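You operate a simulated robot arm through the tools that you are given. There is no shell and no other tool. Be economical: measure what you need, move in short steps, check, and stop when the job is done.

Carry out the task below with a simulated robot arm. There is one attempt and no reset: what you move stays moved.

## Task
Tape the small grey core all round on the small round plate.
Fine: tighten the blue lever, swing the green arm in, turn the hand wheel, swing the arm out. Where these are worked on the way, their far stop is far enough and under half their travel is too little: green arm.

The check looks at the end state, three seconds after you hand in, the way a careful person would. Anything else that was tipped, shoved, dropped, spilled or broken makes it a failure.

## Robot
A 7-joint arm with a two-finger parallel gripper, fixed in place. Base frame: the origin is at the foot of the arm, x ahead of it, y to its left, z up; the work surface is at about z = 0. Units: m, degrees, N and s.
With the tool pointing down near the work surface it reaches from about 0.22 to 0.58 m from the base axis. Its first joint turns from -66.0 to 66.0 degrees. Payload 2.5 kg.
The TCP is the grasp point between the finger pads, 0.023 m short of the fingertips. In the tool frame z runs along the fingers and y along their closing line. The gripper opens to 0.094 m. The fingers are 0.038 m wide and 0.01 m thick; the gripper's body (0.054 by 0.096 m) begins 0.039 m behind the TCP.
Orientation is told as [roll, pitch, yaw] about the base's x, y, z axes, in that order, counted from this pose: with the fingers straight down and closing along the base's y, the tool's x points along the base's -x, its y along +y and its z along -z.

## Interface
- The arm moves only by the tool play_rows. Its argument "moves" is a list of rows, each a list of 7 numbers: the turn, a rotation vector about the base's x, y, z in units of 8 degrees (1.0 is 8 degrees), then the shift along the base's x, y, z in units of 25 mm (1.0 is 25 mm), then the closure, from 0 (fully open) to 1 (shut). In form: [[ax, ay, az, tx, ty, tz, fingers], ...]. A call has 1 to 12 rows; each row shifts and turns the commanded pose from where the row before left it. A call with a number of a shift or a turn outside -1 to 1 is refused whole. Each row takes 0.2 s and may step no farther than 0.05 m and 8.6 degrees from the row before; otherwise, or with a gripper value out of range, the whole call is refused. A pose out of reach is approached as far as the arm can. The call stops where the force on the tool passes 70 N (or 10 N more than at its start, if that is more) or the arm is blocked; 0.2 s more then pass. Each finger travels about 0.108 m/s and halts on what it meets, pressing with about 34 N; the grip force reading is that of the motor and also rises with nothing between the fingers. The clock runs only during rows and for 0.2 s after the last one: add rows that do not move to give the fingers time. It gives the time, the measured TCP pose, the force on the tool (base axes), the opening and the grip force at its end, in the units of the frame above (readings bear some noise), with the torque about the TCP (base axes, N m) and any sound that the robot's microphone picked up.
- Cameras (640 x 400 px; columns grow to the right, rows downward): "scene" is fixed at [0.1144, -0.4066, 0.5463]; the picture's right is [0.80, -0.60, 0.00], its down [-0.36, -0.48, -0.80] and it looks along [0.48, 0.64, -0.60] (base axes); focal length 309 px, centre (320, 200). "wrist" rides on the gripper at [0.086, 0.016, -0.075] in the tool frame; the picture's right is [-0.18, 0.98, 0.00], its down [-0.58, -0.11, -0.81] and it looks along [-0.79, -0.15, 0.59] (tool axes); focal length 243 px, centre (320, 200). There is no depth. A picture from a camera that has moved, and an enlarged one, comes with that camera's place and axes in the base frame and with its lens. The place of the scene camera against the robot may be out by one fixed shift of up to 0.012 m in any direction.
- grab_frame(camera): a new picture of that camera. No time passes.
- inspect(camera, box): a new picture of the part [left, top, right, bottom] of that camera's present view, enlarged. No time passes.
- close_job(): hands the job in; it is judged then, once.

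Go step by step. Nothing tells you positions but the pictures and the camera data: compare them with the known pose of the tool, close in by small moves and look again before you grip or let go. The budget is 120 turns and 68 pictures, counting those below and the enlarged ones. Unless the task says otherwise, let go and move clear before handing in, and close with one line.

The tools are called after "Call:" as a command line: name --pt "numbers of a row" for each row, then --argument value for the rest, lists and objects as JSON in quotes. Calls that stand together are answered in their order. play_rows: Moves the arm, as the interface text tells. Its arguments: {"type":"object","properties":{"moves":{"type":"array"}},"required":["moves"]} The other tools are called the same way: grab_frame (camera) takes a picture; inspect (camera, box) takes an enlarged picture of a part of a camera's view; close_job () hands the job in.

At the start:

```text
time: 0.0
tcp_pos: [0.3922, -0.0866, 0.2741]
tool_rot: [0.0, 0.1, 0.0]
force: [-0.3, -0.1, 0.1]
moment: [0.03, 0.0, 0.03]
finger_gap: 0.0941
gripper_force: 0.0
```

scene: 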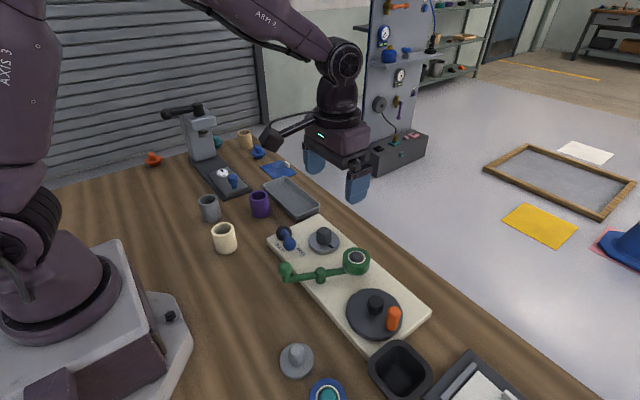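
wrist: 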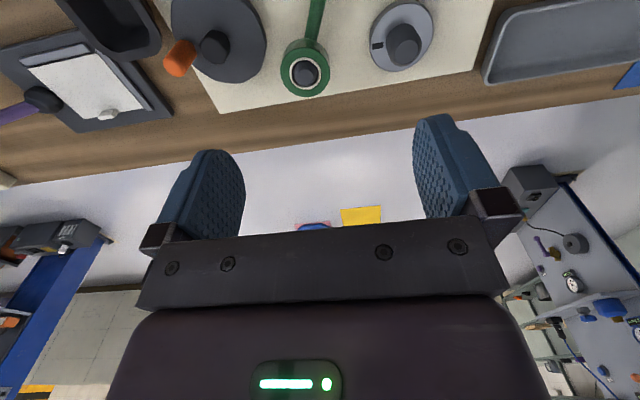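

I see a white machine board with a blue lever, a small round plate, a green arm with a roll and a dark hand wheel with an orange handle. I'll look closer at these before moving.

Call:
inspect --camera "scene" --box '[250, 200, 450, 325]'

Call:
inspect --camera "scene" --box '[240, 290, 416, 400]'

Call:
inspect --camera "scene" --box '[140, 90, 348, 220]'

```text
3.20 times, centred on (350, 262) of scene
camera zoom: at [0.1144, -0.4066, 0.5463], right [0.8, -0.6, 0.0], down [-0.36, -0.48, -0.8], along [0.48, 0.64, -0.6], focal length 988 px, centre (224, 0)
```

zoom: 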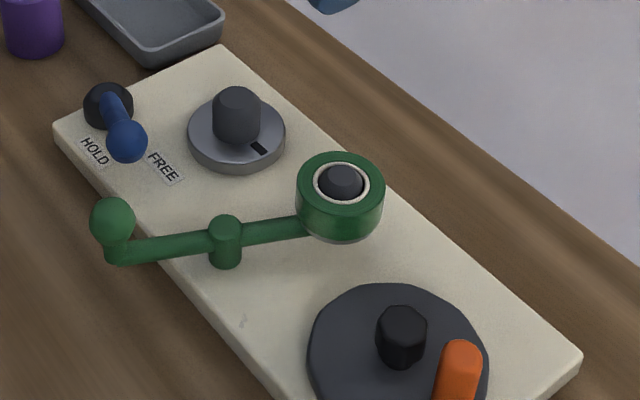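

```text
3.64 times, centred on (328, 345) of scene
camera zoom: at [0.1144, -0.4066, 0.5463], right [0.8, -0.6, 0.0], down [-0.36, -0.48, -0.8], along [0.48, 0.64, -0.6], focal length 1123 px, centre (291, -327)
```

zoom: 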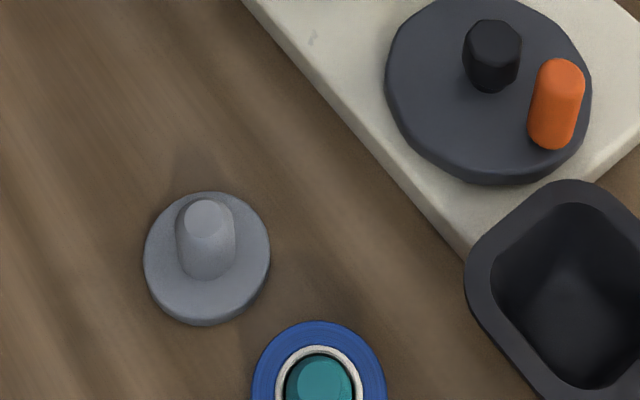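

```text
3.08 times, centred on (244, 155) of scene
camera zoom: at [0.1144, -0.4066, 0.5463], right [0.8, -0.6, 0.0], down [-0.36, -0.48, -0.8], along [0.48, 0.64, -0.6], focal length 950 px, centre (554, 338)
```

zoom: 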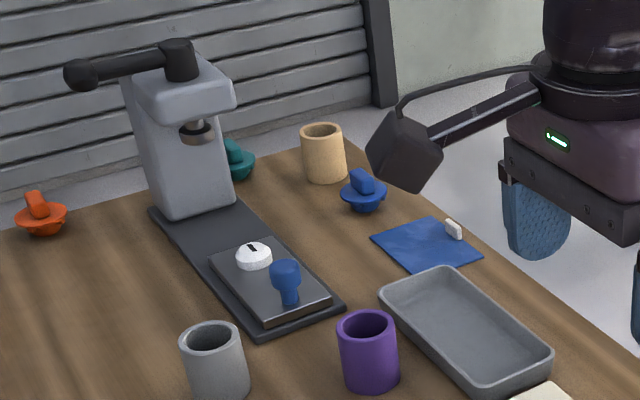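

The core already stands on the board's small round plate at roughly (0.43, 0.0). I'll draw the tool back to get a clear wrist view of the whole board from two positions.

Call:
play_rows --pt "0 0 0 -1 0.5 0.4 0" --pt "0 0 0 -1 0.5 0.4 0" --pt "0 0 0 -1 0.5 0.4 0" --pt "0 0 0 -1 0.5 0.4 0" --pt "0 0 0 -1 0 0.4 0" --pt "0 0 0 0 0 0 0"

Call:
grab_frame --camera "wrist"

Call:
grab_frame --camera "scene"

```text
time: 1.4
tcp_pos: [0.268, -0.0371, 0.3254]
tool_rot: [0.0, 0.0, 0.1]
force: [0.2, 0.5, 0.2]
moment: [0.0, 0.03, 0.0]
finger_gap: 0.0938
gripper_force: 0.0
```

```text
62 pictures are left
camera wrist: at [0.1826, -0.0209, 0.4003], right [0.18, 0.98, 0.0], down [0.58, -0.11, 0.81], along [0.79, -0.15, -0.59], focal length 243 px, centre (320, 200)
```

wrist: 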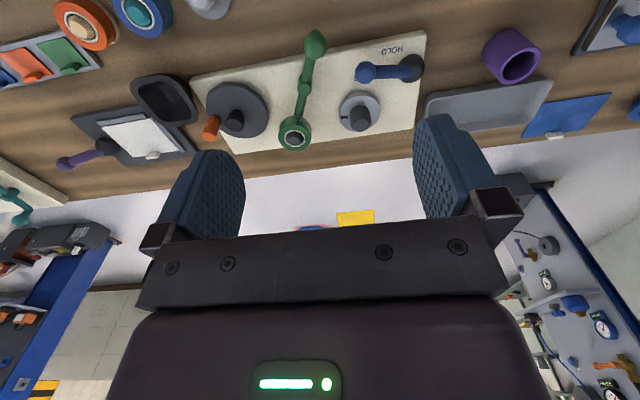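

```text
61 pictures are left
```

scene: 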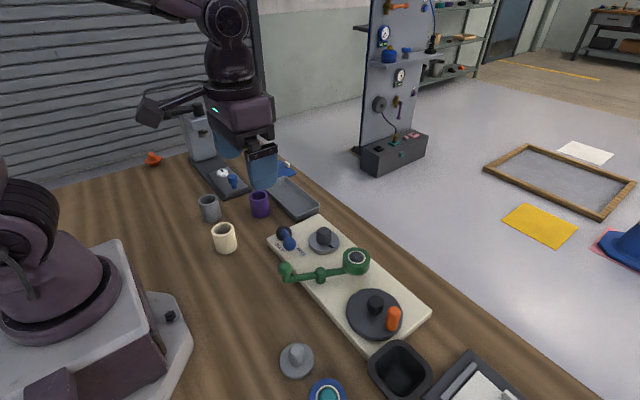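

Call:
inspect --camera "wrist" --box '[180, 10, 440, 172]'

```text
2.46 times, centred on (310, 91) of wrist
camera zoom: at [0.1826, -0.0209, 0.4003], right [0.18, 0.98, 0.0], down [0.58, -0.11, 0.81], along [0.79, -0.15, -0.59], focal length 597 px, centre (345, 468)
```

zoom: 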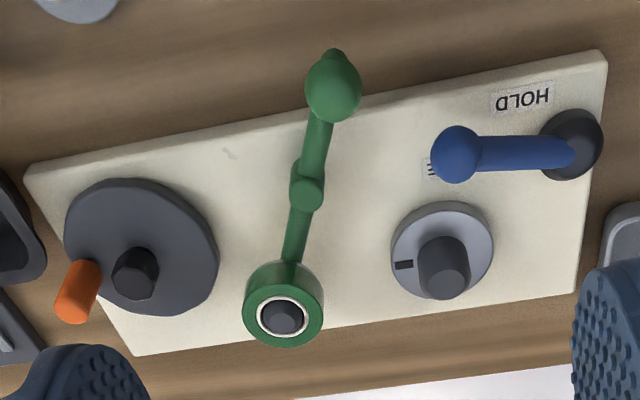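

The lever knob points over FREE (knob about (0.355, 0.01, 0.06), pivot about (0.379, 0.08)); HOLD is on the robot side. I'll go above the knob with the fingers straddling the lever and look.

Call:
play_rows --pt "0 0 0.9125 0.352 0.188 -0.7 0.3" --pt "0 0 0.9125 0.352 0.188 -0.7 0.3" --pt "0 0 0.9125 0.352 0.188 -0.7 0.3" --pt "0 0 0.9125 0.352 0.188 -0.7 0.3" --pt "0 0 0.9125 0.352 0.188 -0.7 0.3" --pt "0 0 0.9125 0.352 0.188 -0.7 0.3" --pt "0 0 0.9125 0.352 0.188 -0.7 0.3" --pt "0 0 0.9125 0.352 0.188 -0.7 0.3" --pt "0 0 0.9125 0.352 0.188 -0.7 0.3" --pt "0 0 0.9125 0.352 0.188 -0.7 0.3" --pt "0 0 0 0 0 0 0.3"

Call:
grab_frame --camera "wrist"

Call:
grab_frame --camera "scene"

```text
time: 3.8
tcp_pos: [0.357, 0.0105, 0.1504]
tool_rot: [0.0, 0.0, 73.1]
force: [0.4, -0.1, -0.6]
moment: [0.0, 0.0, -0.02]
finger_gap: 0.0657
gripper_force: 0.1
```

```text
59 pictures are left
camera wrist: at [0.3164, -0.0678, 0.2246], right [-0.89, 0.46, 0.0], down [0.27, 0.52, 0.81], along [0.37, 0.72, -0.59], focal length 243 px, centre (320, 200)
```

wrist: 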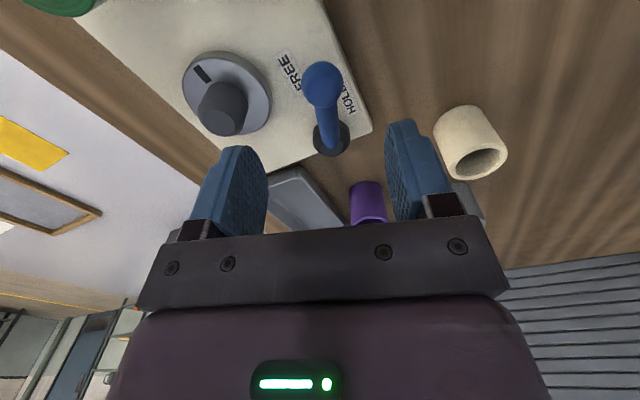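

```text
58 pictures are left
```

scene: 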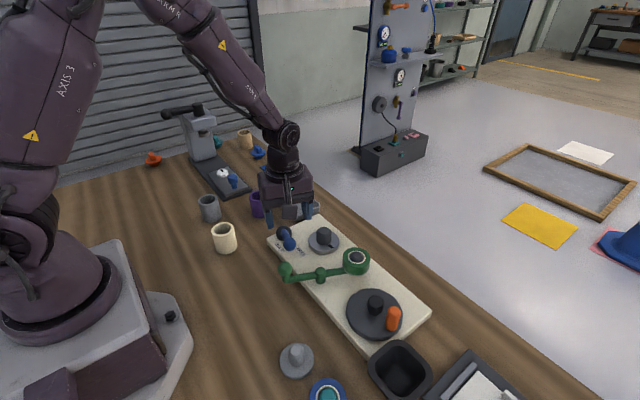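

The knob is at about (0.355, 0.009, 0.065) and the pivot at (0.381, 0.081). I'll descend around the knob and cage it loosely.

Call:
play_rows --pt "0 0 0 -0.08 -0.06 -0.9 0.3" --pt "0 0 0 0 0 -0.9 0.3" --pt "0 0 0 0 0 -0.9 0.3" --pt "0 0 0 0 0 -0.8 0.3" --pt "0 0 0 0 0 0 0.68" --pt "0 0 0 0 0 0 0.68"

Call:
grab_frame --camera "wrist"

Call:
inspect --camera "scene" --box '[230, 180, 370, 268]'

```text
time: 5.2
tcp_pos: [0.355, 0.0089, 0.0626]
tool_rot: [0.1, 0.1, 73.0]
force: [-1.6, -0.3, -0.9]
moment: [0.0, -0.04, -0.01]
finger_gap: 0.0309
gripper_force: 1.6
```

```text
57 pictures are left
camera wrist: at [0.3146, -0.0695, 0.1371], right [-0.89, 0.46, 0.0], down [0.28, 0.52, 0.81], along [0.37, 0.71, -0.59], focal length 243 px, centre (320, 200)
```

wrist: 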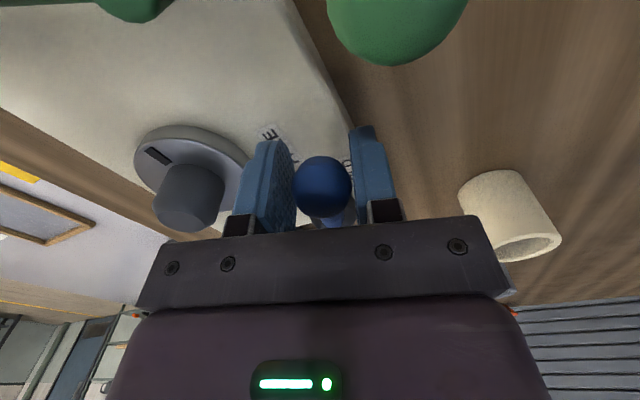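

```text
4.55 times, centred on (300, 224) of scene
camera zoom: at [0.1144, -0.4066, 0.5463], right [0.8, -0.6, 0.0], down [-0.36, -0.48, -0.8], along [0.48, 0.64, -0.6], focal length 1404 px, centre (411, 91)
```

zoom: 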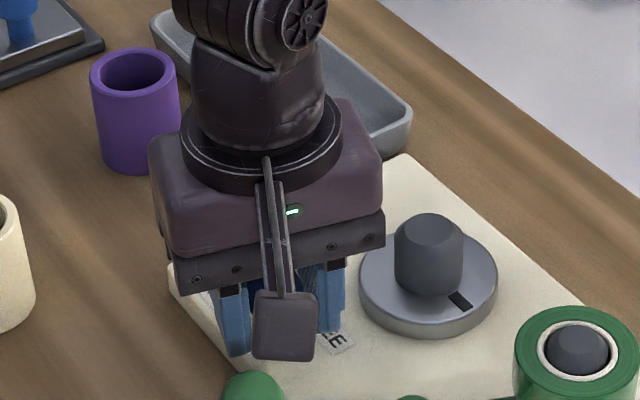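

The knob sits between the pads. I'll sweep it clockwise about the pivot toward HOLD.

Call:
play_rows --pt "0 0 -1 -0.392 0.176 0 0.68" --pt "0 0 -1 -0.36 0.224 0 0.68" --pt "0 0 -1 -0.328 0.276 0 0.68" --pt "0 0 -1 -0.288 0.316 0 0.68" --pt "0 0 -1 -0.236 0.356 0 0.68" --pt "0 0 0 0 0 0 0.68"

Call:
grab_frame --camera "wrist"

```text
time: 6.6
tcp_pos: [0.3143, 0.0418, 0.0634]
tool_rot: [0.0, 0.0, 32.9]
force: [0.3, 0.0, -0.6]
moment: [-0.02, -0.04, -0.01]
finger_gap: 0.03
gripper_force: 0.4
```

```text
55 pictures are left
camera wrist: at [0.2335, 0.009, 0.1377], right [-0.38, 0.93, 0.0], down [0.55, 0.22, 0.81], along [0.75, 0.31, -0.59], focal length 243 px, centre (320, 200)
```

wrist: 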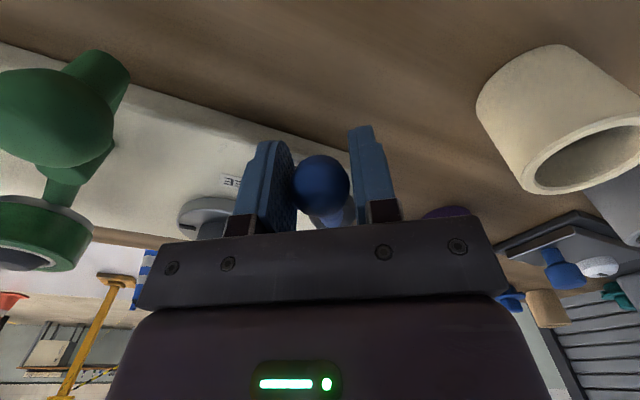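

The lever follows freely. I'll continue the arc until its stop.

Call:
play_rows --pt "0 0 -1 -0.188 0.384 0 0.68" --pt "0 0 -1 -0.132 0.408 0 0.68" --pt "0 0 0 0 0 0 0.68"

Call:
grab_frame --camera "wrist"

```text
time: 7.4
tcp_pos: [0.3063, 0.0627, 0.0637]
tool_rot: [0.0, -0.1, 16.9]
force: [1.3, -2.8, -0.5]
moment: [0.01, -0.05, 0.03]
finger_gap: 0.0315
gripper_force: 1.7
```

```text
54 pictures are left
camera wrist: at [0.2193, 0.0525, 0.138], right [-0.11, 0.99, 0.0], down [0.59, 0.06, 0.81], along [0.8, 0.09, -0.59], focal length 243 px, centre (320, 200)
```

wrist: 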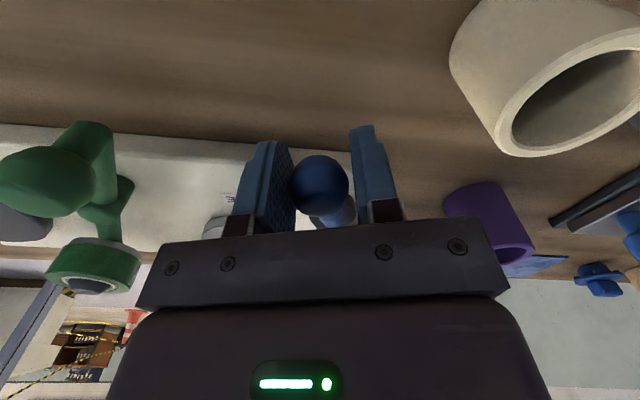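

Still following with light force; continue.

Call:
play_rows --pt "0 0 -1 -0.076 0.42 0 0.68" --pt "0 0 -1 -0.016 0.428 0 0.68" --pt "0 0 0 0 0 0 0.68"

Call:
grab_frame --camera "wrist"

```text
time: 8.2
tcp_pos: [0.3057, 0.0818, 0.0631]
tool_rot: [-0.1, -0.1, 0.9]
force: [4.2, -11.6, 1.2]
moment: [-0.01, -0.03, 0.07]
finger_gap: 0.0353
gripper_force: 5.8
```

```text
53 pictures are left
camera wrist: at [0.218, 0.0979, 0.1376], right [0.17, 0.99, 0.0], down [0.58, -0.1, 0.81], along [0.8, -0.14, -0.59], focal length 243 px, centre (320, 200)
```

wrist: 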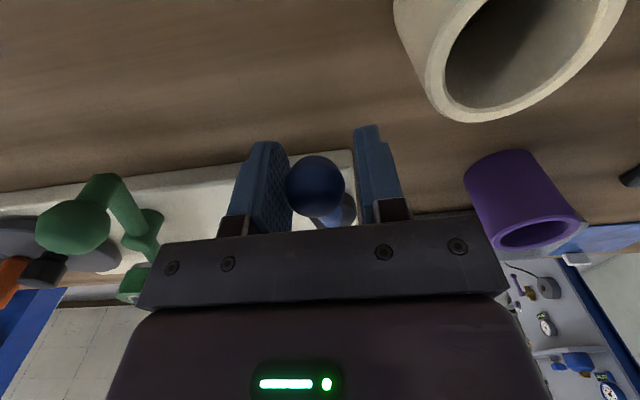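

Resistance is rising, so it's probably near its stop. I'll push a little more to confirm.

Call:
play_rows --pt "0 0 0 0 0.25 0 0.68" --pt "0 0 0 0 0.2 0 0.68" --pt "0 0 0 0 0 0 0.68"

Call:
inspect --camera "wrist" --box '[200, 110, 440, 260]'

```text
time: 9.0
tcp_pos: [0.3043, 0.0897, 0.062]
tool_rot: [-0.4, 0.2, 0.4]
force: [-4.0, -40.6, 16.1]
moment: [-0.3, -0.03, -0.18]
finger_gap: 0.0482
gripper_force: 20.5
```

```text
2.67 times, centred on (320, 185) of wrist
camera zoom: at [0.2183, 0.1059, 0.1372], right [0.18, 0.98, -0.01], down [0.58, -0.1, 0.81], along [0.79, -0.15, -0.59], focal length 647 px, centre (320, 240)
```

zoom: 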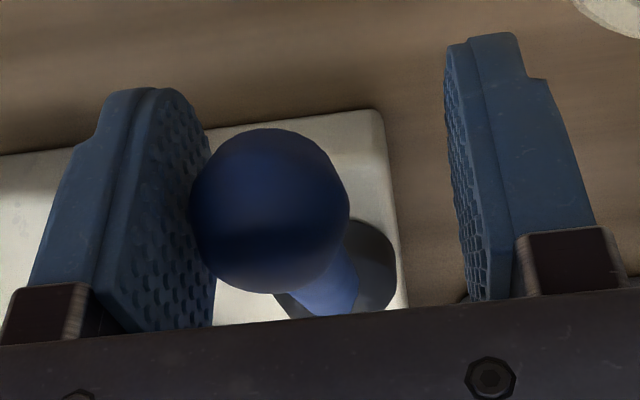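

That is the hard stop: the lever is tight at HOLD. I'll relieve, open, lift, and go above the green handle (about (0.305, -0.05, 0.074); pivot about (0.363, -0.08)).

Call:
play_rows --pt "0 0 0 0 -0.4 0 0.5" --pt "0 0 0 0 0 0 0.3" --pt "0 0 0 0 0 0.9 0.3" --pt "0 0 0 0 0 0.9 0.3" --pt "0 0 0 0 0 0.9 0.3" --pt "0 0 0 0 0 0.9 0.3" --pt "0 0 -0.9 0 -0.9 0 0.3" --pt "0 0 -0.9 0 -0.9 0 0.3" --pt "0 0 -0.9 0 -0.9 0 0.3" --pt "0 0 -0.9 0 -0.9 0 0.3" --pt "0 0 0 0 -0.9 0 0.3" --pt "0 0 0 0 -0.7 0 0.3"

Call:
grab_frame --camera "wrist"

Call:
inspect --camera "scene" --box '[230, 190, 430, 315]'

```text
time: 11.6
tcp_pos: [0.3033, -0.0448, 0.1536]
tool_rot: [0.1, 0.0, -27.8]
force: [0.7, -1.5, 1.0]
moment: [0.01, 0.01, 0.0]
finger_gap: 0.0657
gripper_force: 0.1
```

```text
51 pictures are left
camera wrist: at [0.235, 0.0094, 0.2282], right [0.62, 0.78, 0.0], down [0.46, -0.37, 0.81], along [0.63, -0.5, -0.59], focal length 243 px, centre (320, 200)
```

wrist: 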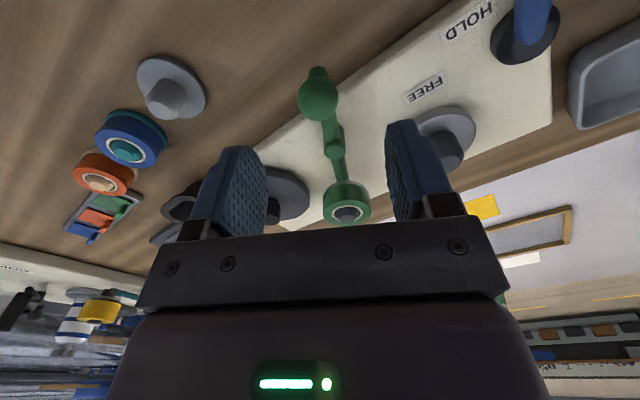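

```text
3.20 times, centred on (330, 252) of scene
camera zoom: at [0.1144, -0.4066, 0.5463], right [0.8, -0.6, 0.0], down [-0.36, -0.48, -0.8], along [0.48, 0.64, -0.6], focal length 988 px, centre (288, 32)
```

zoom: 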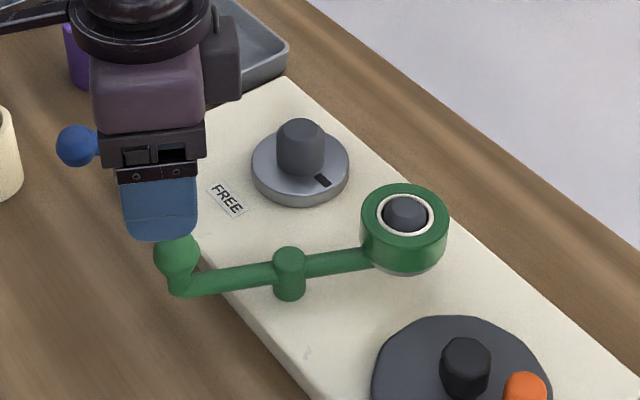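

Handle confirmed at about (0.306, -0.049, 0.074). I'll descend and cage it.

Call:
play_rows --pt "0 0 0 0.12 -0.16 -0.83 0.3" --pt "0 0 0 0 0 -0.83 0.3" --pt "0 0 0 0 0 -0.83 0.3" --pt "0 0 0 0 0 -0.83 0.3" --pt "0 0 0 0 0 0 0.66" --pt "0 0 0 0 0 0 0.66"

Call:
grab_frame --camera "wrist"

```text
time: 13.0
tcp_pos: [0.3079, -0.0489, 0.07]
tool_rot: [0.0, 0.0, -27.8]
force: [-0.5, 1.0, -0.4]
moment: [-0.01, 0.02, -0.06]
finger_gap: 0.0321
gripper_force: 0.2
```

```text
49 pictures are left
camera wrist: at [0.2386, 0.0056, 0.1446], right [0.62, 0.78, 0.0], down [0.46, -0.37, 0.81], along [0.63, -0.5, -0.59], focal length 243 px, centre (320, 200)
```

wrist: 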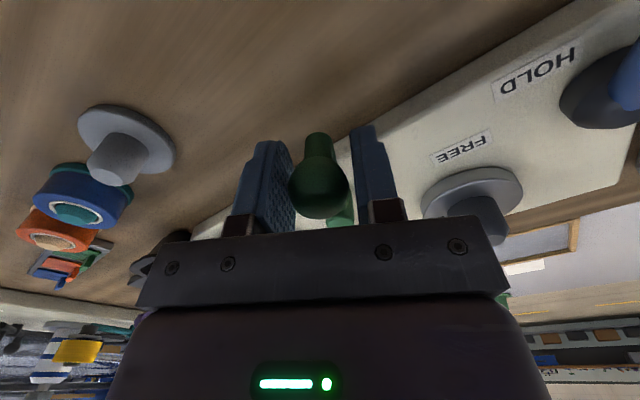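

Caged. I'll swing the handle counter-clockwise (roll toward the core) in two steps.

Call:
play_rows --pt "0 0 1 -0.148 -0.324 0 0.66" --pt "0 0 1 -0.108 -0.34 0 0.66" --pt "0 0 1 -0.056 -0.352 0 0.66" --pt "0 0 1 -0.004 -0.356 0 0.66" --pt "0 0 0 0 0 0 0.66"

Call:
grab_frame --camera "scene"

Call:
grab_frame --camera "wrist"

```text
time: 14.2
tcp_pos: [0.2996, -0.0836, 0.0681]
tool_rot: [0.1, 0.0, 4.3]
force: [0.6, -0.7, -0.3]
moment: [0.0, -0.02, 0.01]
finger_gap: 0.0319
gripper_force: 0.0
```

```text
48 pictures are left
```

scene: 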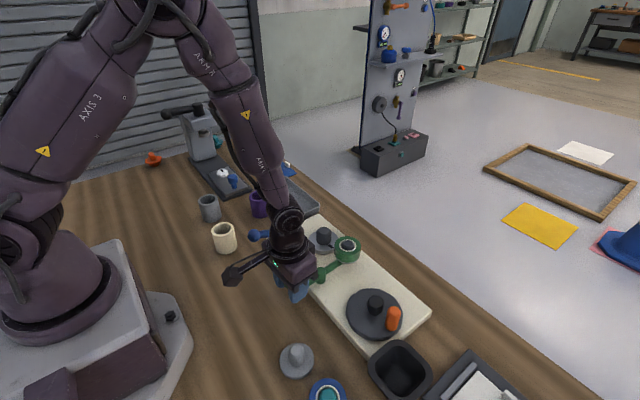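

```text
47 pictures are left
camera wrist: at [0.2121, -0.0744, 0.1441], right [0.11, 0.99, 0.0], down [0.59, -0.06, 0.81], along [0.8, -0.09, -0.59], focal length 243 px, centre (320, 200)
```

wrist: 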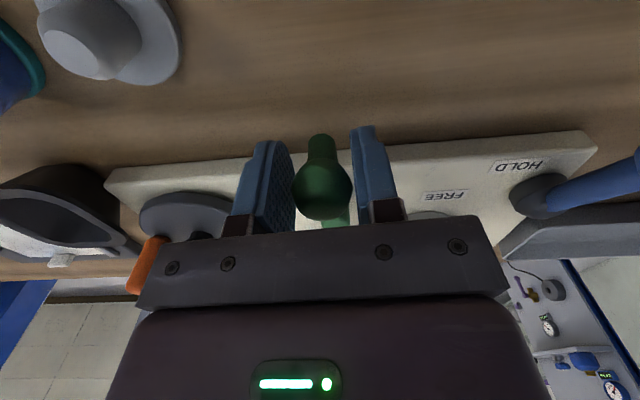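

The arm swings with it. I'll go on until the roll meets the core.

Call:
play_rows --pt "0 0 1 0.044 -0.356 0 0.66" --pt "0 0 1 0.092 -0.344 0 0.66" --pt "0 0 0 0 0 0 0.66"

Call:
inspect --camera "scene" --box '[220, 190, 420, 315]'

```text
time: 15.0
tcp_pos: [0.304, -0.1005, 0.0705]
tool_rot: [-0.1, 0.0, 20.3]
force: [0.5, -0.3, -0.2]
moment: [0.02, -0.01, -0.03]
finger_gap: 0.0324
gripper_force: 0.8
```

```text
3.20 times, centred on (320, 252) of scene
camera zoom: at [0.1144, -0.4066, 0.5463], right [0.8, -0.6, 0.0], down [-0.36, -0.48, -0.8], along [0.48, 0.64, -0.6], focal length 988 px, centre (320, 32)
```

zoom: 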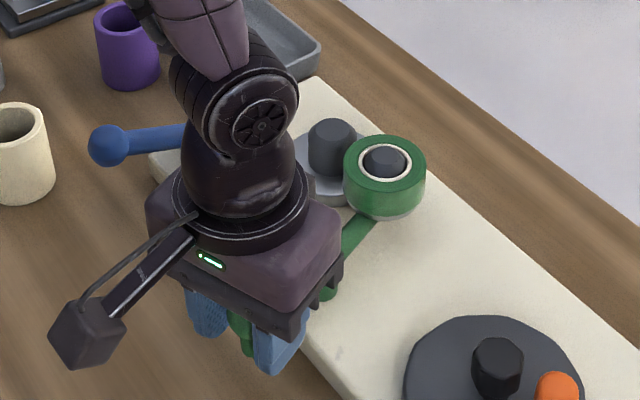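

Call:
play_rows --pt "0 0 1 0.14 -0.332 0 0.66" --pt "0 0 1 0.184 -0.304 0 0.66" --pt "0 0 0 0 0 0 0.66"

Call:
inspect --camera "scene" --box '[220, 190, 420, 315]'

Call:
inspect --camera "wrist" --box '[200, 110, 440, 260]'

```text
time: 15.8
tcp_pos: [0.3097, -0.1128, 0.0694]
tool_rot: [0.6, 0.1, 36.8]
force: [-9.2, 41.0, -1.7]
moment: [-0.28, 0.01, -0.4]
finger_gap: 0.0489
gripper_force: 19.2
```

```text
3.20 times, centred on (320, 252) of scene
camera zoom: at [0.1144, -0.4066, 0.5463], right [0.8, -0.6, 0.0], down [-0.36, -0.48, -0.8], along [0.48, 0.64, -0.6], focal length 988 px, centre (320, 32)
```

zoom: 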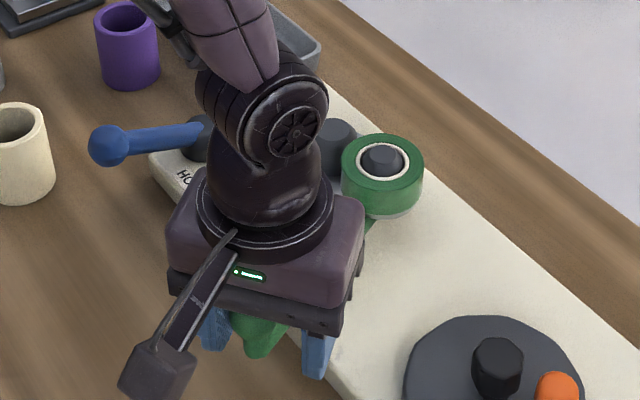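

```text
2.67 times, centred on (320, 185) of wrist
camera zoom: at [0.2313, -0.151, 0.1437], right [-0.44, 0.9, 0.01], down [0.54, 0.25, 0.81], along [0.72, 0.36, -0.59], focal length 647 px, centre (320, 240)
```

zoom: 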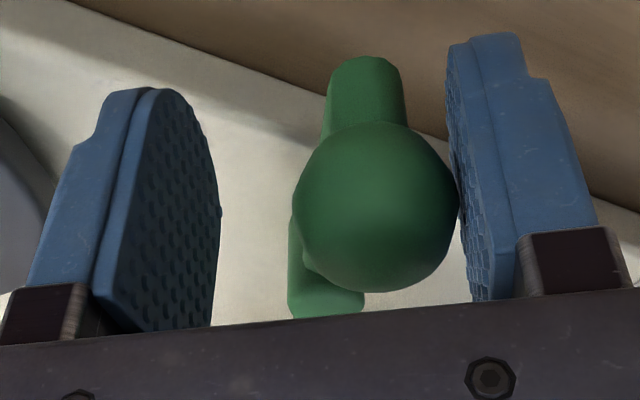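

The arm is hard at its stop with the roll against the core. I'll relieve, open, lift clear and check it stays.

Call:
play_rows --pt "0 0 0 -0.15 0.3 0 0.5" --pt "0 0 0 0 0 0 0.3" --pt "0 0 0 0 0 0.9 0.3" --pt "0 0 0 0 0 0.9 0.3" --pt "0 0 0 0 0 0.9 0.3" --pt "0 0 0 0 0 0.9 0.3" --pt "0 0 -0.9 0 -0.5 0 0.3" --pt "0 0 -0.9 0 -0.5 0 0.3" --pt "0 0 -0.9 0 -0.5 0 0.3" --pt "0 0 -0.9 0 -0.5 0 0.3" --pt "0 0 0 0 0 0 0.3"

Call:
inspect --camera "scene" --box '[260, 200, 460, 325]'

Call:
grab_frame --camera "wrist"

```text
time: 18.2
tcp_pos: [0.3064, -0.1594, 0.1594]
tool_rot: [0.0, 0.0, 7.4]
force: [-0.9, -0.7, -0.5]
moment: [0.01, -0.01, -0.06]
finger_gap: 0.0659
gripper_force: 0.1
```

```text
3.20 times, centred on (360, 262) of scene
camera zoom: at [0.1144, -0.4066, 0.5463], right [0.8, -0.6, 0.0], down [-0.36, -0.48, -0.8], along [0.48, 0.64, -0.6], focal length 988 px, centre (192, 0)
```

zoom: 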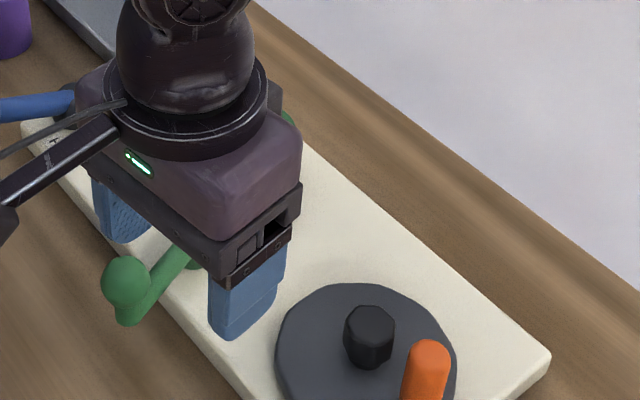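

```text
42 pictures are left
camera wrist: at [0.219, -0.1541, 0.2342], right [0.06, 1.0, 0.0], down [0.59, -0.03, 0.81], along [0.8, -0.05, -0.59], focal length 243 px, centre (320, 200)
```

wrist: 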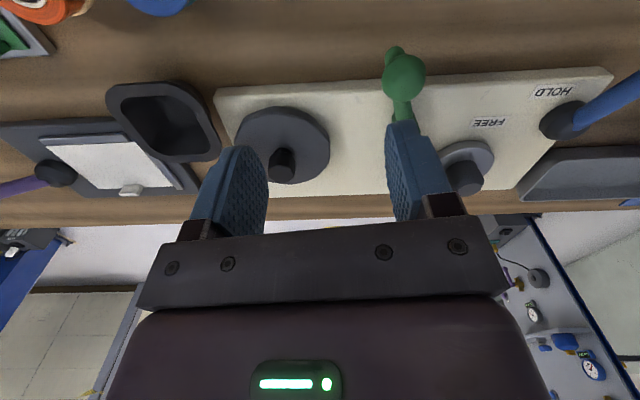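

The arm stays put. Wheel centre is about (0.395, -0.205), with the orange handle near (0.403, -0.246, top 0.08). I'll go above the handle and look.

Call:
play_rows --pt "0 0 -0.2 0.8 -0.7 0 0.3" --pt "0 0 -0.2 0.8 -0.7 0 0.3" --pt "0 0 -0.2 0.8 -0.7 0 0.3" --pt "0 0 -0.2 0.8 -0.7 0 0.3" --pt "0 0 -0.1 0.66 -0.66 0 0.3" --pt "0 0 0 0 0 0 0.3"

Call:
grab_frame --camera "wrist"

Call:
inspect --camera "scene" --box '[260, 200, 460, 325]'

```text
time: 19.6
tcp_pos: [0.4049, -0.2465, 0.1602]
tool_rot: [0.1, 0.0, 0.2]
force: [-0.1, 0.4, 0.7]
moment: [0.0, 0.03, -0.02]
finger_gap: 0.0658
gripper_force: 0.1
```

```text
41 pictures are left
camera wrist: at [0.3178, -0.2298, 0.2346], right [0.18, 0.98, 0.0], down [0.58, -0.11, 0.81], along [0.79, -0.15, -0.59], focal length 243 px, centre (320, 200)
```

wrist: 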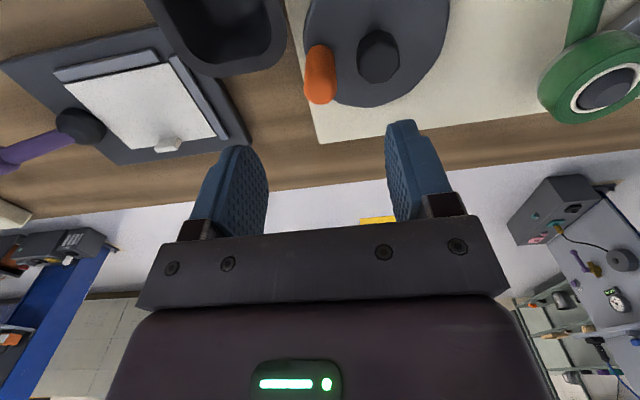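

```text
3.20 times, centred on (360, 262) of scene
camera zoom: at [0.1144, -0.4066, 0.5463], right [0.8, -0.6, 0.0], down [-0.36, -0.48, -0.8], along [0.48, 0.64, -0.6], focal length 988 px, centre (192, 0)
```

zoom: 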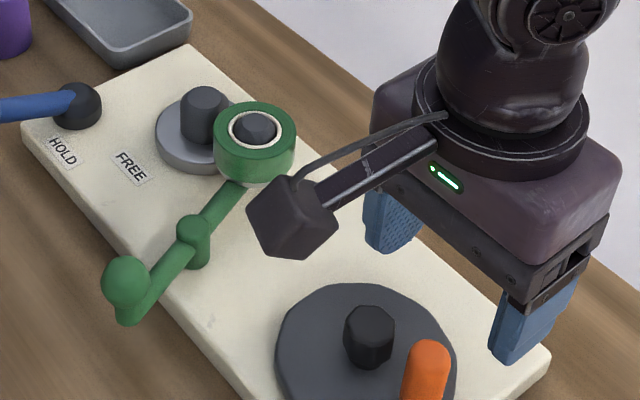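

Handle at about (0.404, -0.246), top at z 0.08; a bin rim at 0.047 sits close by, so I'll keep the fingertips above it. There's a faint mark on the board; I'll inspect it for a turning direction.

Call:
inspect --camera "scene" --box '[300, 280, 360, 318]'

Call:
inspect --camera "scene" --box '[290, 215, 360, 260]'

```text
10.53 times, centred on (330, 299) of scene
camera zoom: at [0.1144, -0.4066, 0.5463], right [0.8, -0.6, 0.0], down [-0.36, -0.48, -0.8], along [0.48, 0.64, -0.6], focal length 3252 px, centre (215, -842)
```

zoom: 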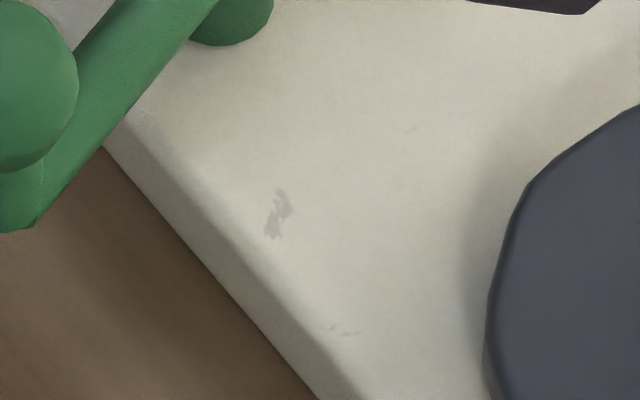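

```text
8.89 times, centred on (325, 238) of scene
camera zoom: at [0.1144, -0.4066, 0.5463], right [0.8, -0.6, 0.0], down [-0.36, -0.48, -0.8], along [0.48, 0.64, -0.6], focal length 2746 px, centre (276, -133)
```

zoom: 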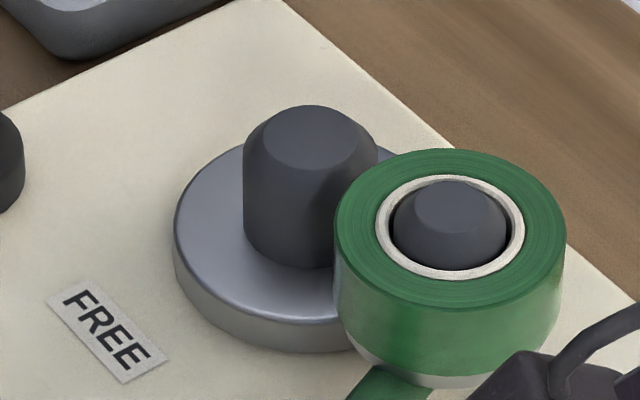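

No arrow, just dirt; the roll touches the core. I'll descend on the wheel handle with tips above the bin rim, and cage it.

Call:
play_rows --pt "0 0 0 -0.03 0 -0.83 0.3" --pt "0 0 0 0 0 -0.83 0.3" --pt "0 0 0 0 0 -0.83 0.3" --pt "0 0 0 0 0 -0.83 0.3" --pt "0 0 0 0 0 0 0.74" --pt "0 0 0 0 0 0 0.74" --pt "0 0 0 0 0 0 0.74"

Call:
grab_frame --camera "wrist"

```text
time: 20.6
tcp_pos: [0.4031, -0.2471, 0.0919]
tool_rot: [0.1, 0.2, 0.6]
force: [-6.0, 4.8, 11.1]
moment: [0.6, 0.01, 0.26]
finger_gap: 0.0681
gripper_force: 2.7
stopped in row 4: the force on the tool passed its limit (the readings are from after the stop); the commanded pose is now the measured one
```

```text
37 pictures are left
camera wrist: at [0.3176, -0.2315, 0.1659], right [0.17, 0.98, 0.0], down [0.59, -0.1, 0.8], along [0.79, -0.14, -0.59], focal length 243 px, centre (320, 200)
```

wrist: 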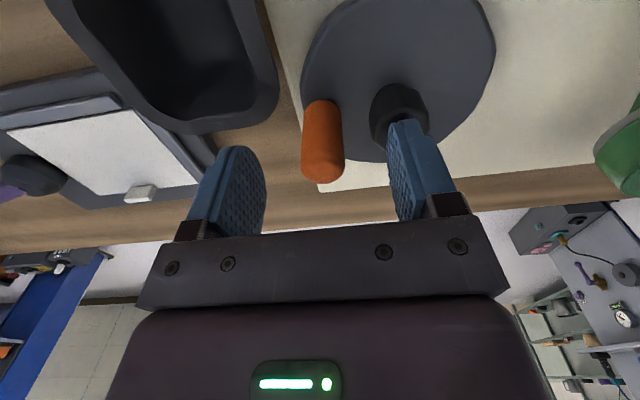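

A finger landed on the hub (top about z 0.069). I'll rise, narrow the gap, and descend to a shallower grip at z ≈ 0.083, then close on the handle.

Call:
play_rows --pt "0 0 0 0.04 0 0.5 0.5" --pt "0 0 0 0 0 0 0.66" --pt "0 0 0 0 0 0 0.66" --pt "0 0 0 0 0 -0.4 0.66" --pt "0 0 0 0 0 -0.45 0.66" --pt "0 0 0 0 0 0 0.66"

Call:
grab_frame --camera "wrist"

```text
time: 22.0
tcp_pos: [0.4037, -0.2478, 0.0822]
tool_rot: [-0.1, 0.2, 0.5]
force: [0.0, -0.5, 0.6]
moment: [-0.04, -0.03, 0.01]
finger_gap: 0.0318
gripper_force: 0.1
```

```text
36 pictures are left
camera wrist: at [0.3182, -0.2323, 0.1563], right [0.18, 0.98, 0.0], down [0.58, -0.1, 0.8], along [0.79, -0.14, -0.59], focal length 243 px, centre (320, 200)
```

wrist: 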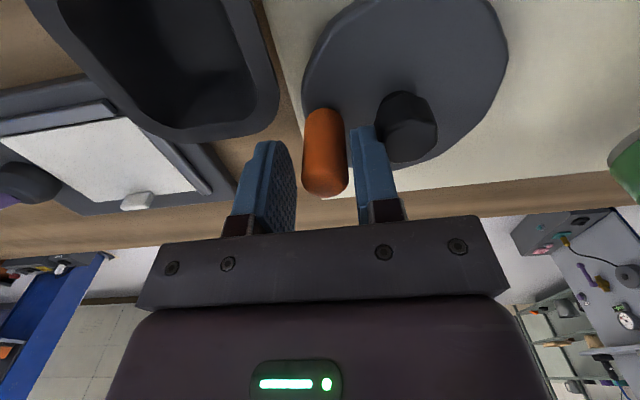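

Handle is between the pads. Closing.

Call:
play_rows --pt "0 0 0 0 0.08 0 0.78" --pt "0 0 0 0 0 0 0.85" --pt "0 0 0 0 0 0 0.85"

Call:
inspect --camera "wrist" --box '[200, 80, 440, 230]'

```text
time: 22.8
tcp_pos: [0.4045, -0.2443, 0.0813]
tool_rot: [0.0, 0.2, 0.5]
force: [2.4, 7.9, 0.3]
moment: [0.05, -0.03, -0.08]
finger_gap: 0.0215
gripper_force: 45.1
```

```text
2.67 times, centred on (320, 155) of wrist
camera zoom: at [0.3188, -0.2295, 0.1562], right [0.18, 0.98, 0.0], down [0.58, -0.1, 0.8], along [0.79, -0.14, -0.59], focal length 647 px, centre (320, 320)
```

zoom: 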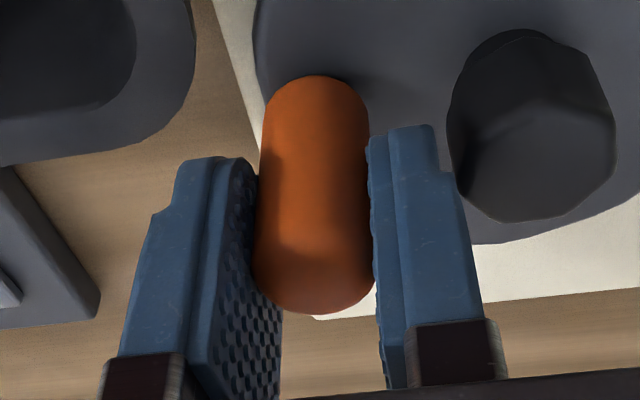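

Firm grip on the handle (R ≈ 0.0395 around (0.3945, -0.206)). I'll turn it counter-clockwise 60° and see what the plate does.

Call:
play_rows --pt "0 0 0 0.5 0.232 0 0.85" --pt "0 0 0 0.388 0.388 0 0.85" --pt "0 0 0 0.232 0.5 0 0.85" --pt "0 0 0 0 0 0 0.85"

Call:
inspect --camera "scene" --box '[280, 200, 440, 300]'

Call:
grab_frame --camera "wrist"

```text
time: 23.8
tcp_pos: [0.4382, -0.2171, 0.0845]
tool_rot: [-0.4, -0.8, 0.5]
force: [37.3, -9.8, -10.9]
moment: [0.88, -0.76, -0.03]
finger_gap: 0.0215
gripper_force: 44.9
```

```text
4.00 times, centred on (360, 250) of scene
camera zoom: at [0.1145, -0.4067, 0.5463], right [0.8, -0.6, 0.0], down [-0.36, -0.48, -0.8], along [0.48, 0.64, -0.6], focal length 1236 px, centre (160, 0)
```

zoom: 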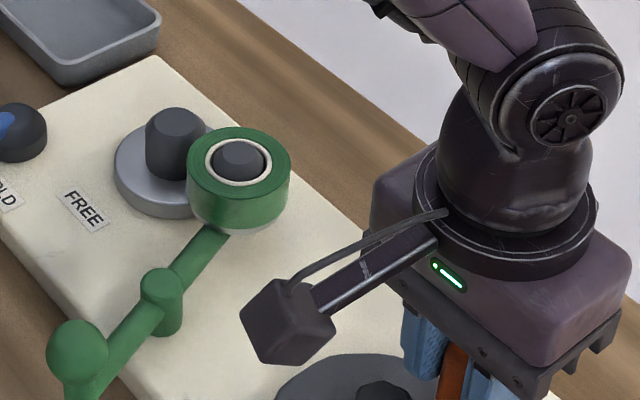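

```text
33 pictures are left
camera wrist: at [0.3505, -0.2015, 0.1572], right [0.18, 0.98, 0.0], down [0.57, -0.1, 0.82], along [0.8, -0.15, -0.58], focal length 243 px, centre (320, 200)
```

wrist: 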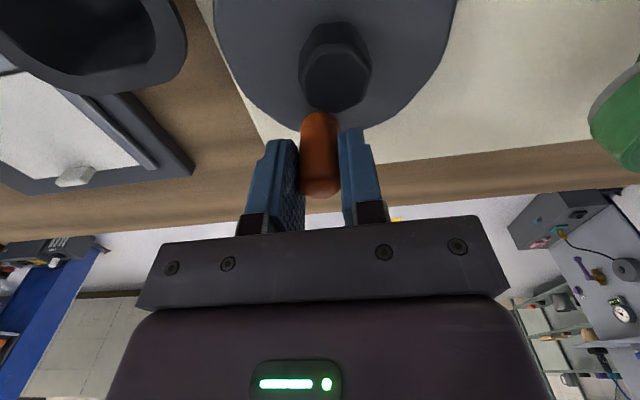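

The wheel turns, and the side force shows the radius is a bit larger than I took: R ≈ 0.043 around (0.398, -0.202). I'll correct and continue.

Call:
play_rows --pt "0 0 0 0.248 0.028 0 0.85" --pt "0 0 0 0.104 0.588 0 0.85" --pt "0 0 0 -0.104 0.588 0 0.85" --pt "0 0 0 -0.3 0.516 0 0.85" --pt "0 0 0 0 0 0 0.85"

Call:
inspect --camera "scene" --box '[280, 200, 440, 300]'

```text
time: 25.0
tcp_pos: [0.43, -0.1793, 0.0829]
tool_rot: [-0.5, 0.1, 0.2]
force: [-12.3, -23.2, 32.0]
moment: [0.35, 0.61, 0.27]
finger_gap: 0.0215
gripper_force: 44.9
```

```text
4.00 times, centred on (360, 250) of scene
camera zoom: at [0.1142, -0.4066, 0.5464], right [0.8, -0.6, 0.0], down [-0.36, -0.48, -0.8], along [0.48, 0.64, -0.6], focal length 1236 px, centre (160, 0)
```

zoom: 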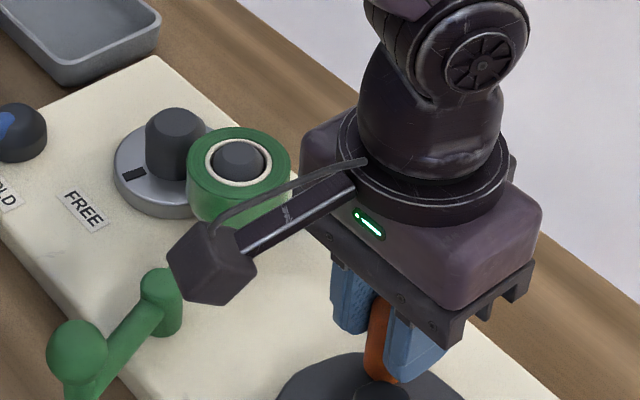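

The plate turns about twice the wheel. I'll look closely for tape on the core.

Call:
inspect --camera "scene" --box '[300, 215, 364, 255]'

```text
10.00 times, centred on (332, 235) of scene
camera zoom: at [0.1142, -0.4066, 0.5464], right [0.8, -0.6, 0.0], down [-0.36, -0.48, -0.8], along [0.48, 0.64, -0.6], focal length 3089 px, centre (200, -150)
```

zoom: 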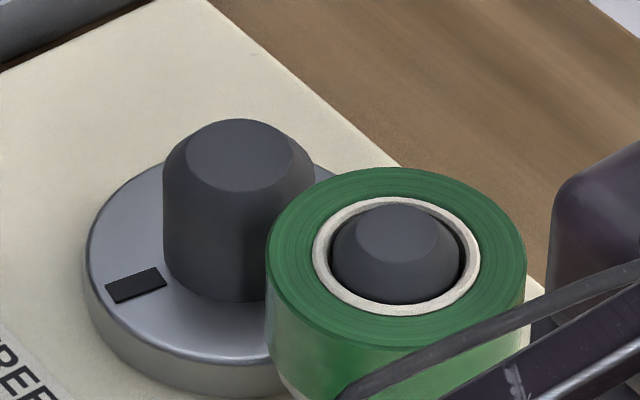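

No tape went on: the dark post seems to be a bare spindle like the one in the roll. The hollow grey, purple and cream tubes on the table look like the cores, so I'll inspect them.

Call:
inspect --camera "scene" --box '[190, 175, 286, 260]'

Call:
inspect --camera "scene" --box '[130, 90, 300, 196]'

```text
4.71 times, centred on (238, 218) of scene
camera zoom: at [0.1142, -0.4066, 0.5464], right [0.8, -0.6, 0.0], down [-0.36, -0.48, -0.8], along [0.48, 0.64, -0.6], focal length 1454 px, centre (706, 118)
```

zoom: 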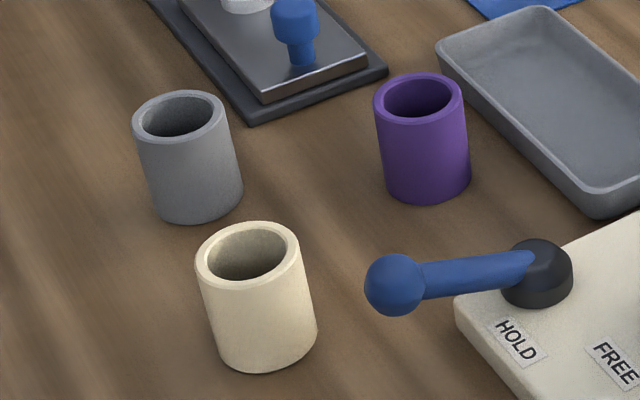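

```text
3.76 times, centred on (215, 143) of scene
camera zoom: at [0.1142, -0.4066, 0.5464], right [0.8, -0.6, 0.0], down [-0.36, -0.48, -0.8], along [0.48, 0.64, -0.6], focal length 1163 px, centre (715, 415)
```

zoom: 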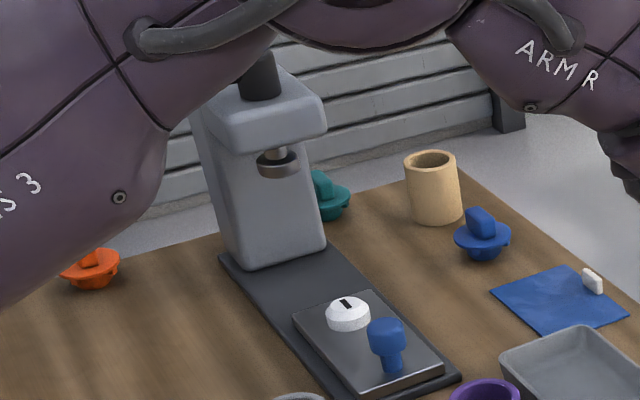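

The job therefore needs the grey tube on the spindle first. I'll release the wheel, and swing the green arm back out before mounting the core.

Call:
play_rows --pt "0 0 0 0 0 0 0.7" --pt "0 0 0 0 0 0 0.7" --pt "0 0 0 0 0 0.9 0.7" --pt "0 0 0 0 0 0.9 0.6" --pt "0 0 0 0 0 0.9 0.3" --pt "0 0 0.46 -0.85 0.497 0.5 0.3" --pt "0 0 0.46 -0.85 0.497 0 0.3" --pt "0 0 0.46 -0.85 0.497 0 0.3" --pt "0 0 0.46 -0.85 0.497 0 0.3" --pt "0 0 0.46 -0.85 0.497 0 0.3" --pt "0 0 0.46 -0.85 0.497 0 0.3" --pt "0 0 0 0 0 0 0.3"

Call:
grab_frame --camera "wrist"

```text
time: 27.6
tcp_pos: [0.3029, -0.1013, 0.161]
tool_rot: [-0.1, 0.1, 22.6]
force: [0.6, 0.3, 0.1]
moment: [0.02, -0.01, -0.03]
finger_gap: 0.0661
gripper_force: 0.1
```

```text
28 pictures are left
camera wrist: at [0.2179, -0.1189, 0.2363], right [-0.21, 0.98, 0.0], down [0.58, 0.12, 0.81], along [0.79, 0.17, -0.59], focal length 243 px, centre (320, 200)
```

wrist: 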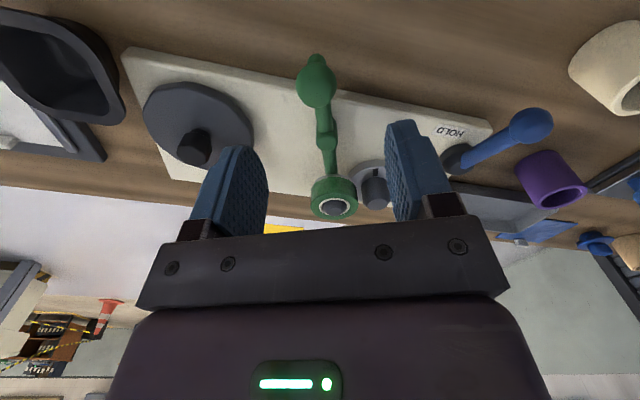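

Handle confirmed under the tool. I'll descend, cage it, and swing it clockwise (arm out).

Call:
play_rows --pt "0 0 0 0 -0.06 -0.91 0.3" --pt "0 0 0 0 0 -0.91 0.3" --pt "0 0 0 0 0 -0.91 0.3" --pt "0 0 0 0 0 -0.91 0.3" --pt "0 0 0 0 0 0 0.66" --pt "0 0 0 0 0 0 0.66" --pt "0 0 -1 -0.112 0.34 0 0.66" --pt "0 0 -1 -0.06 0.352 0 0.66" --pt "0 0 -1 -0.016 0.356 0 0.66" --pt "0 0 -1 0.04 0.356 0 0.66" --pt "0 0 -1 0.084 0.348 0 0.66" --pt "0 0 0 0 0 0 0.66"

```text
time: 30.2
tcp_pos: [0.3022, -0.0585, 0.0716]
tool_rot: [-0.2, 0.2, -17.7]
force: [0.0, 1.1, -0.6]
moment: [0.02, 0.01, 0.02]
finger_gap: 0.0326
gripper_force: 0.0
```

Call:
play_rows --pt "0 0 -1 0.136 0.332 0 0.66" --pt "0 0 -0.6 0.12 0.24 0 0.66" --pt "0 0 0 0 0 0 0.66"

Call:
grab_frame --camera "wrist"

```text
time: 31.0
tcp_pos: [0.3084, -0.0457, 0.07]
tool_rot: [-0.2, -0.1, -30.5]
force: [-2.6, -18.3, 1.2]
moment: [0.01, -0.02, 0.13]
finger_gap: 0.0389
gripper_force: 8.2
```

```text
27 pictures are left
camera wrist: at [0.243, 0.0124, 0.1452], right [0.66, 0.75, 0.0], down [0.45, -0.39, 0.81], along [0.61, -0.53, -0.59], focal length 243 px, centre (320, 200)
```

wrist: 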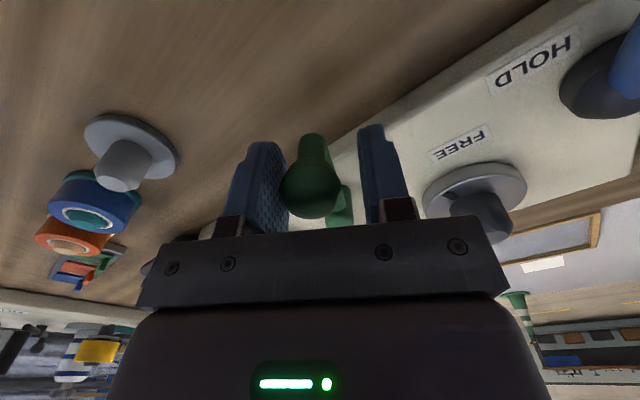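

Arm is back at its out stop. Now I'll lift and go to the lever knob to free it before mounting the core.

Call:
play_rows --pt "0 0 0 0 -0.2 0 0.5" --pt "0 0 0 0 0 0 0.3" --pt "0 0 0 0 0 0.9 0.3" --pt "0 0 0 0 0 0.9 0.3" --pt "0 0 0 0 0 0.9 0.3" --pt "0 0 0.68 -0.03 0.86 0.9 0.3" --pt "0 0 0.68 -0.03 0.86 0 0.3" --pt "0 0 0.68 -0.03 0.86 0 0.3" --pt "0 0 0.68 -0.03 0.86 0 0.3" --pt "0 0 0.68 -0.03 0.86 0 0.3" --pt "0 0 0.68 -0.03 0.86 0 0.3" --pt "0 0 0 0 0 0 0.3"

Call:
grab_frame --camera "wrist"

```text
time: 33.6
tcp_pos: [0.3042, 0.0796, 0.1609]
tool_rot: [-0.2, 0.2, 2.4]
force: [0.1, 0.0, 0.0]
moment: [0.02, 0.03, 0.03]
finger_gap: 0.0657
gripper_force: 0.0
```

```text
26 pictures are left
camera wrist: at [0.2181, 0.0928, 0.2351], right [0.14, 0.99, 0.0], down [0.59, -0.08, 0.8], along [0.8, -0.12, -0.59], focal length 243 px, centre (320, 200)
```

wrist: 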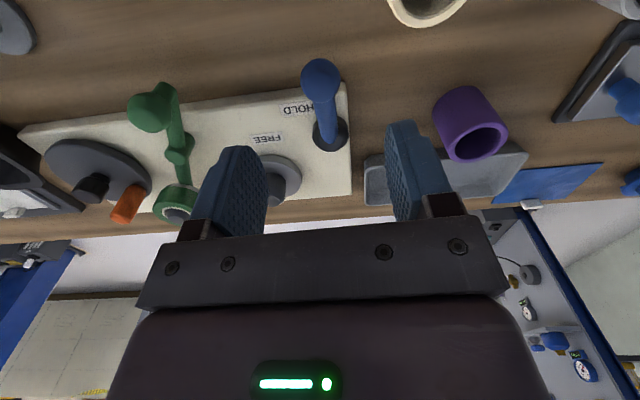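

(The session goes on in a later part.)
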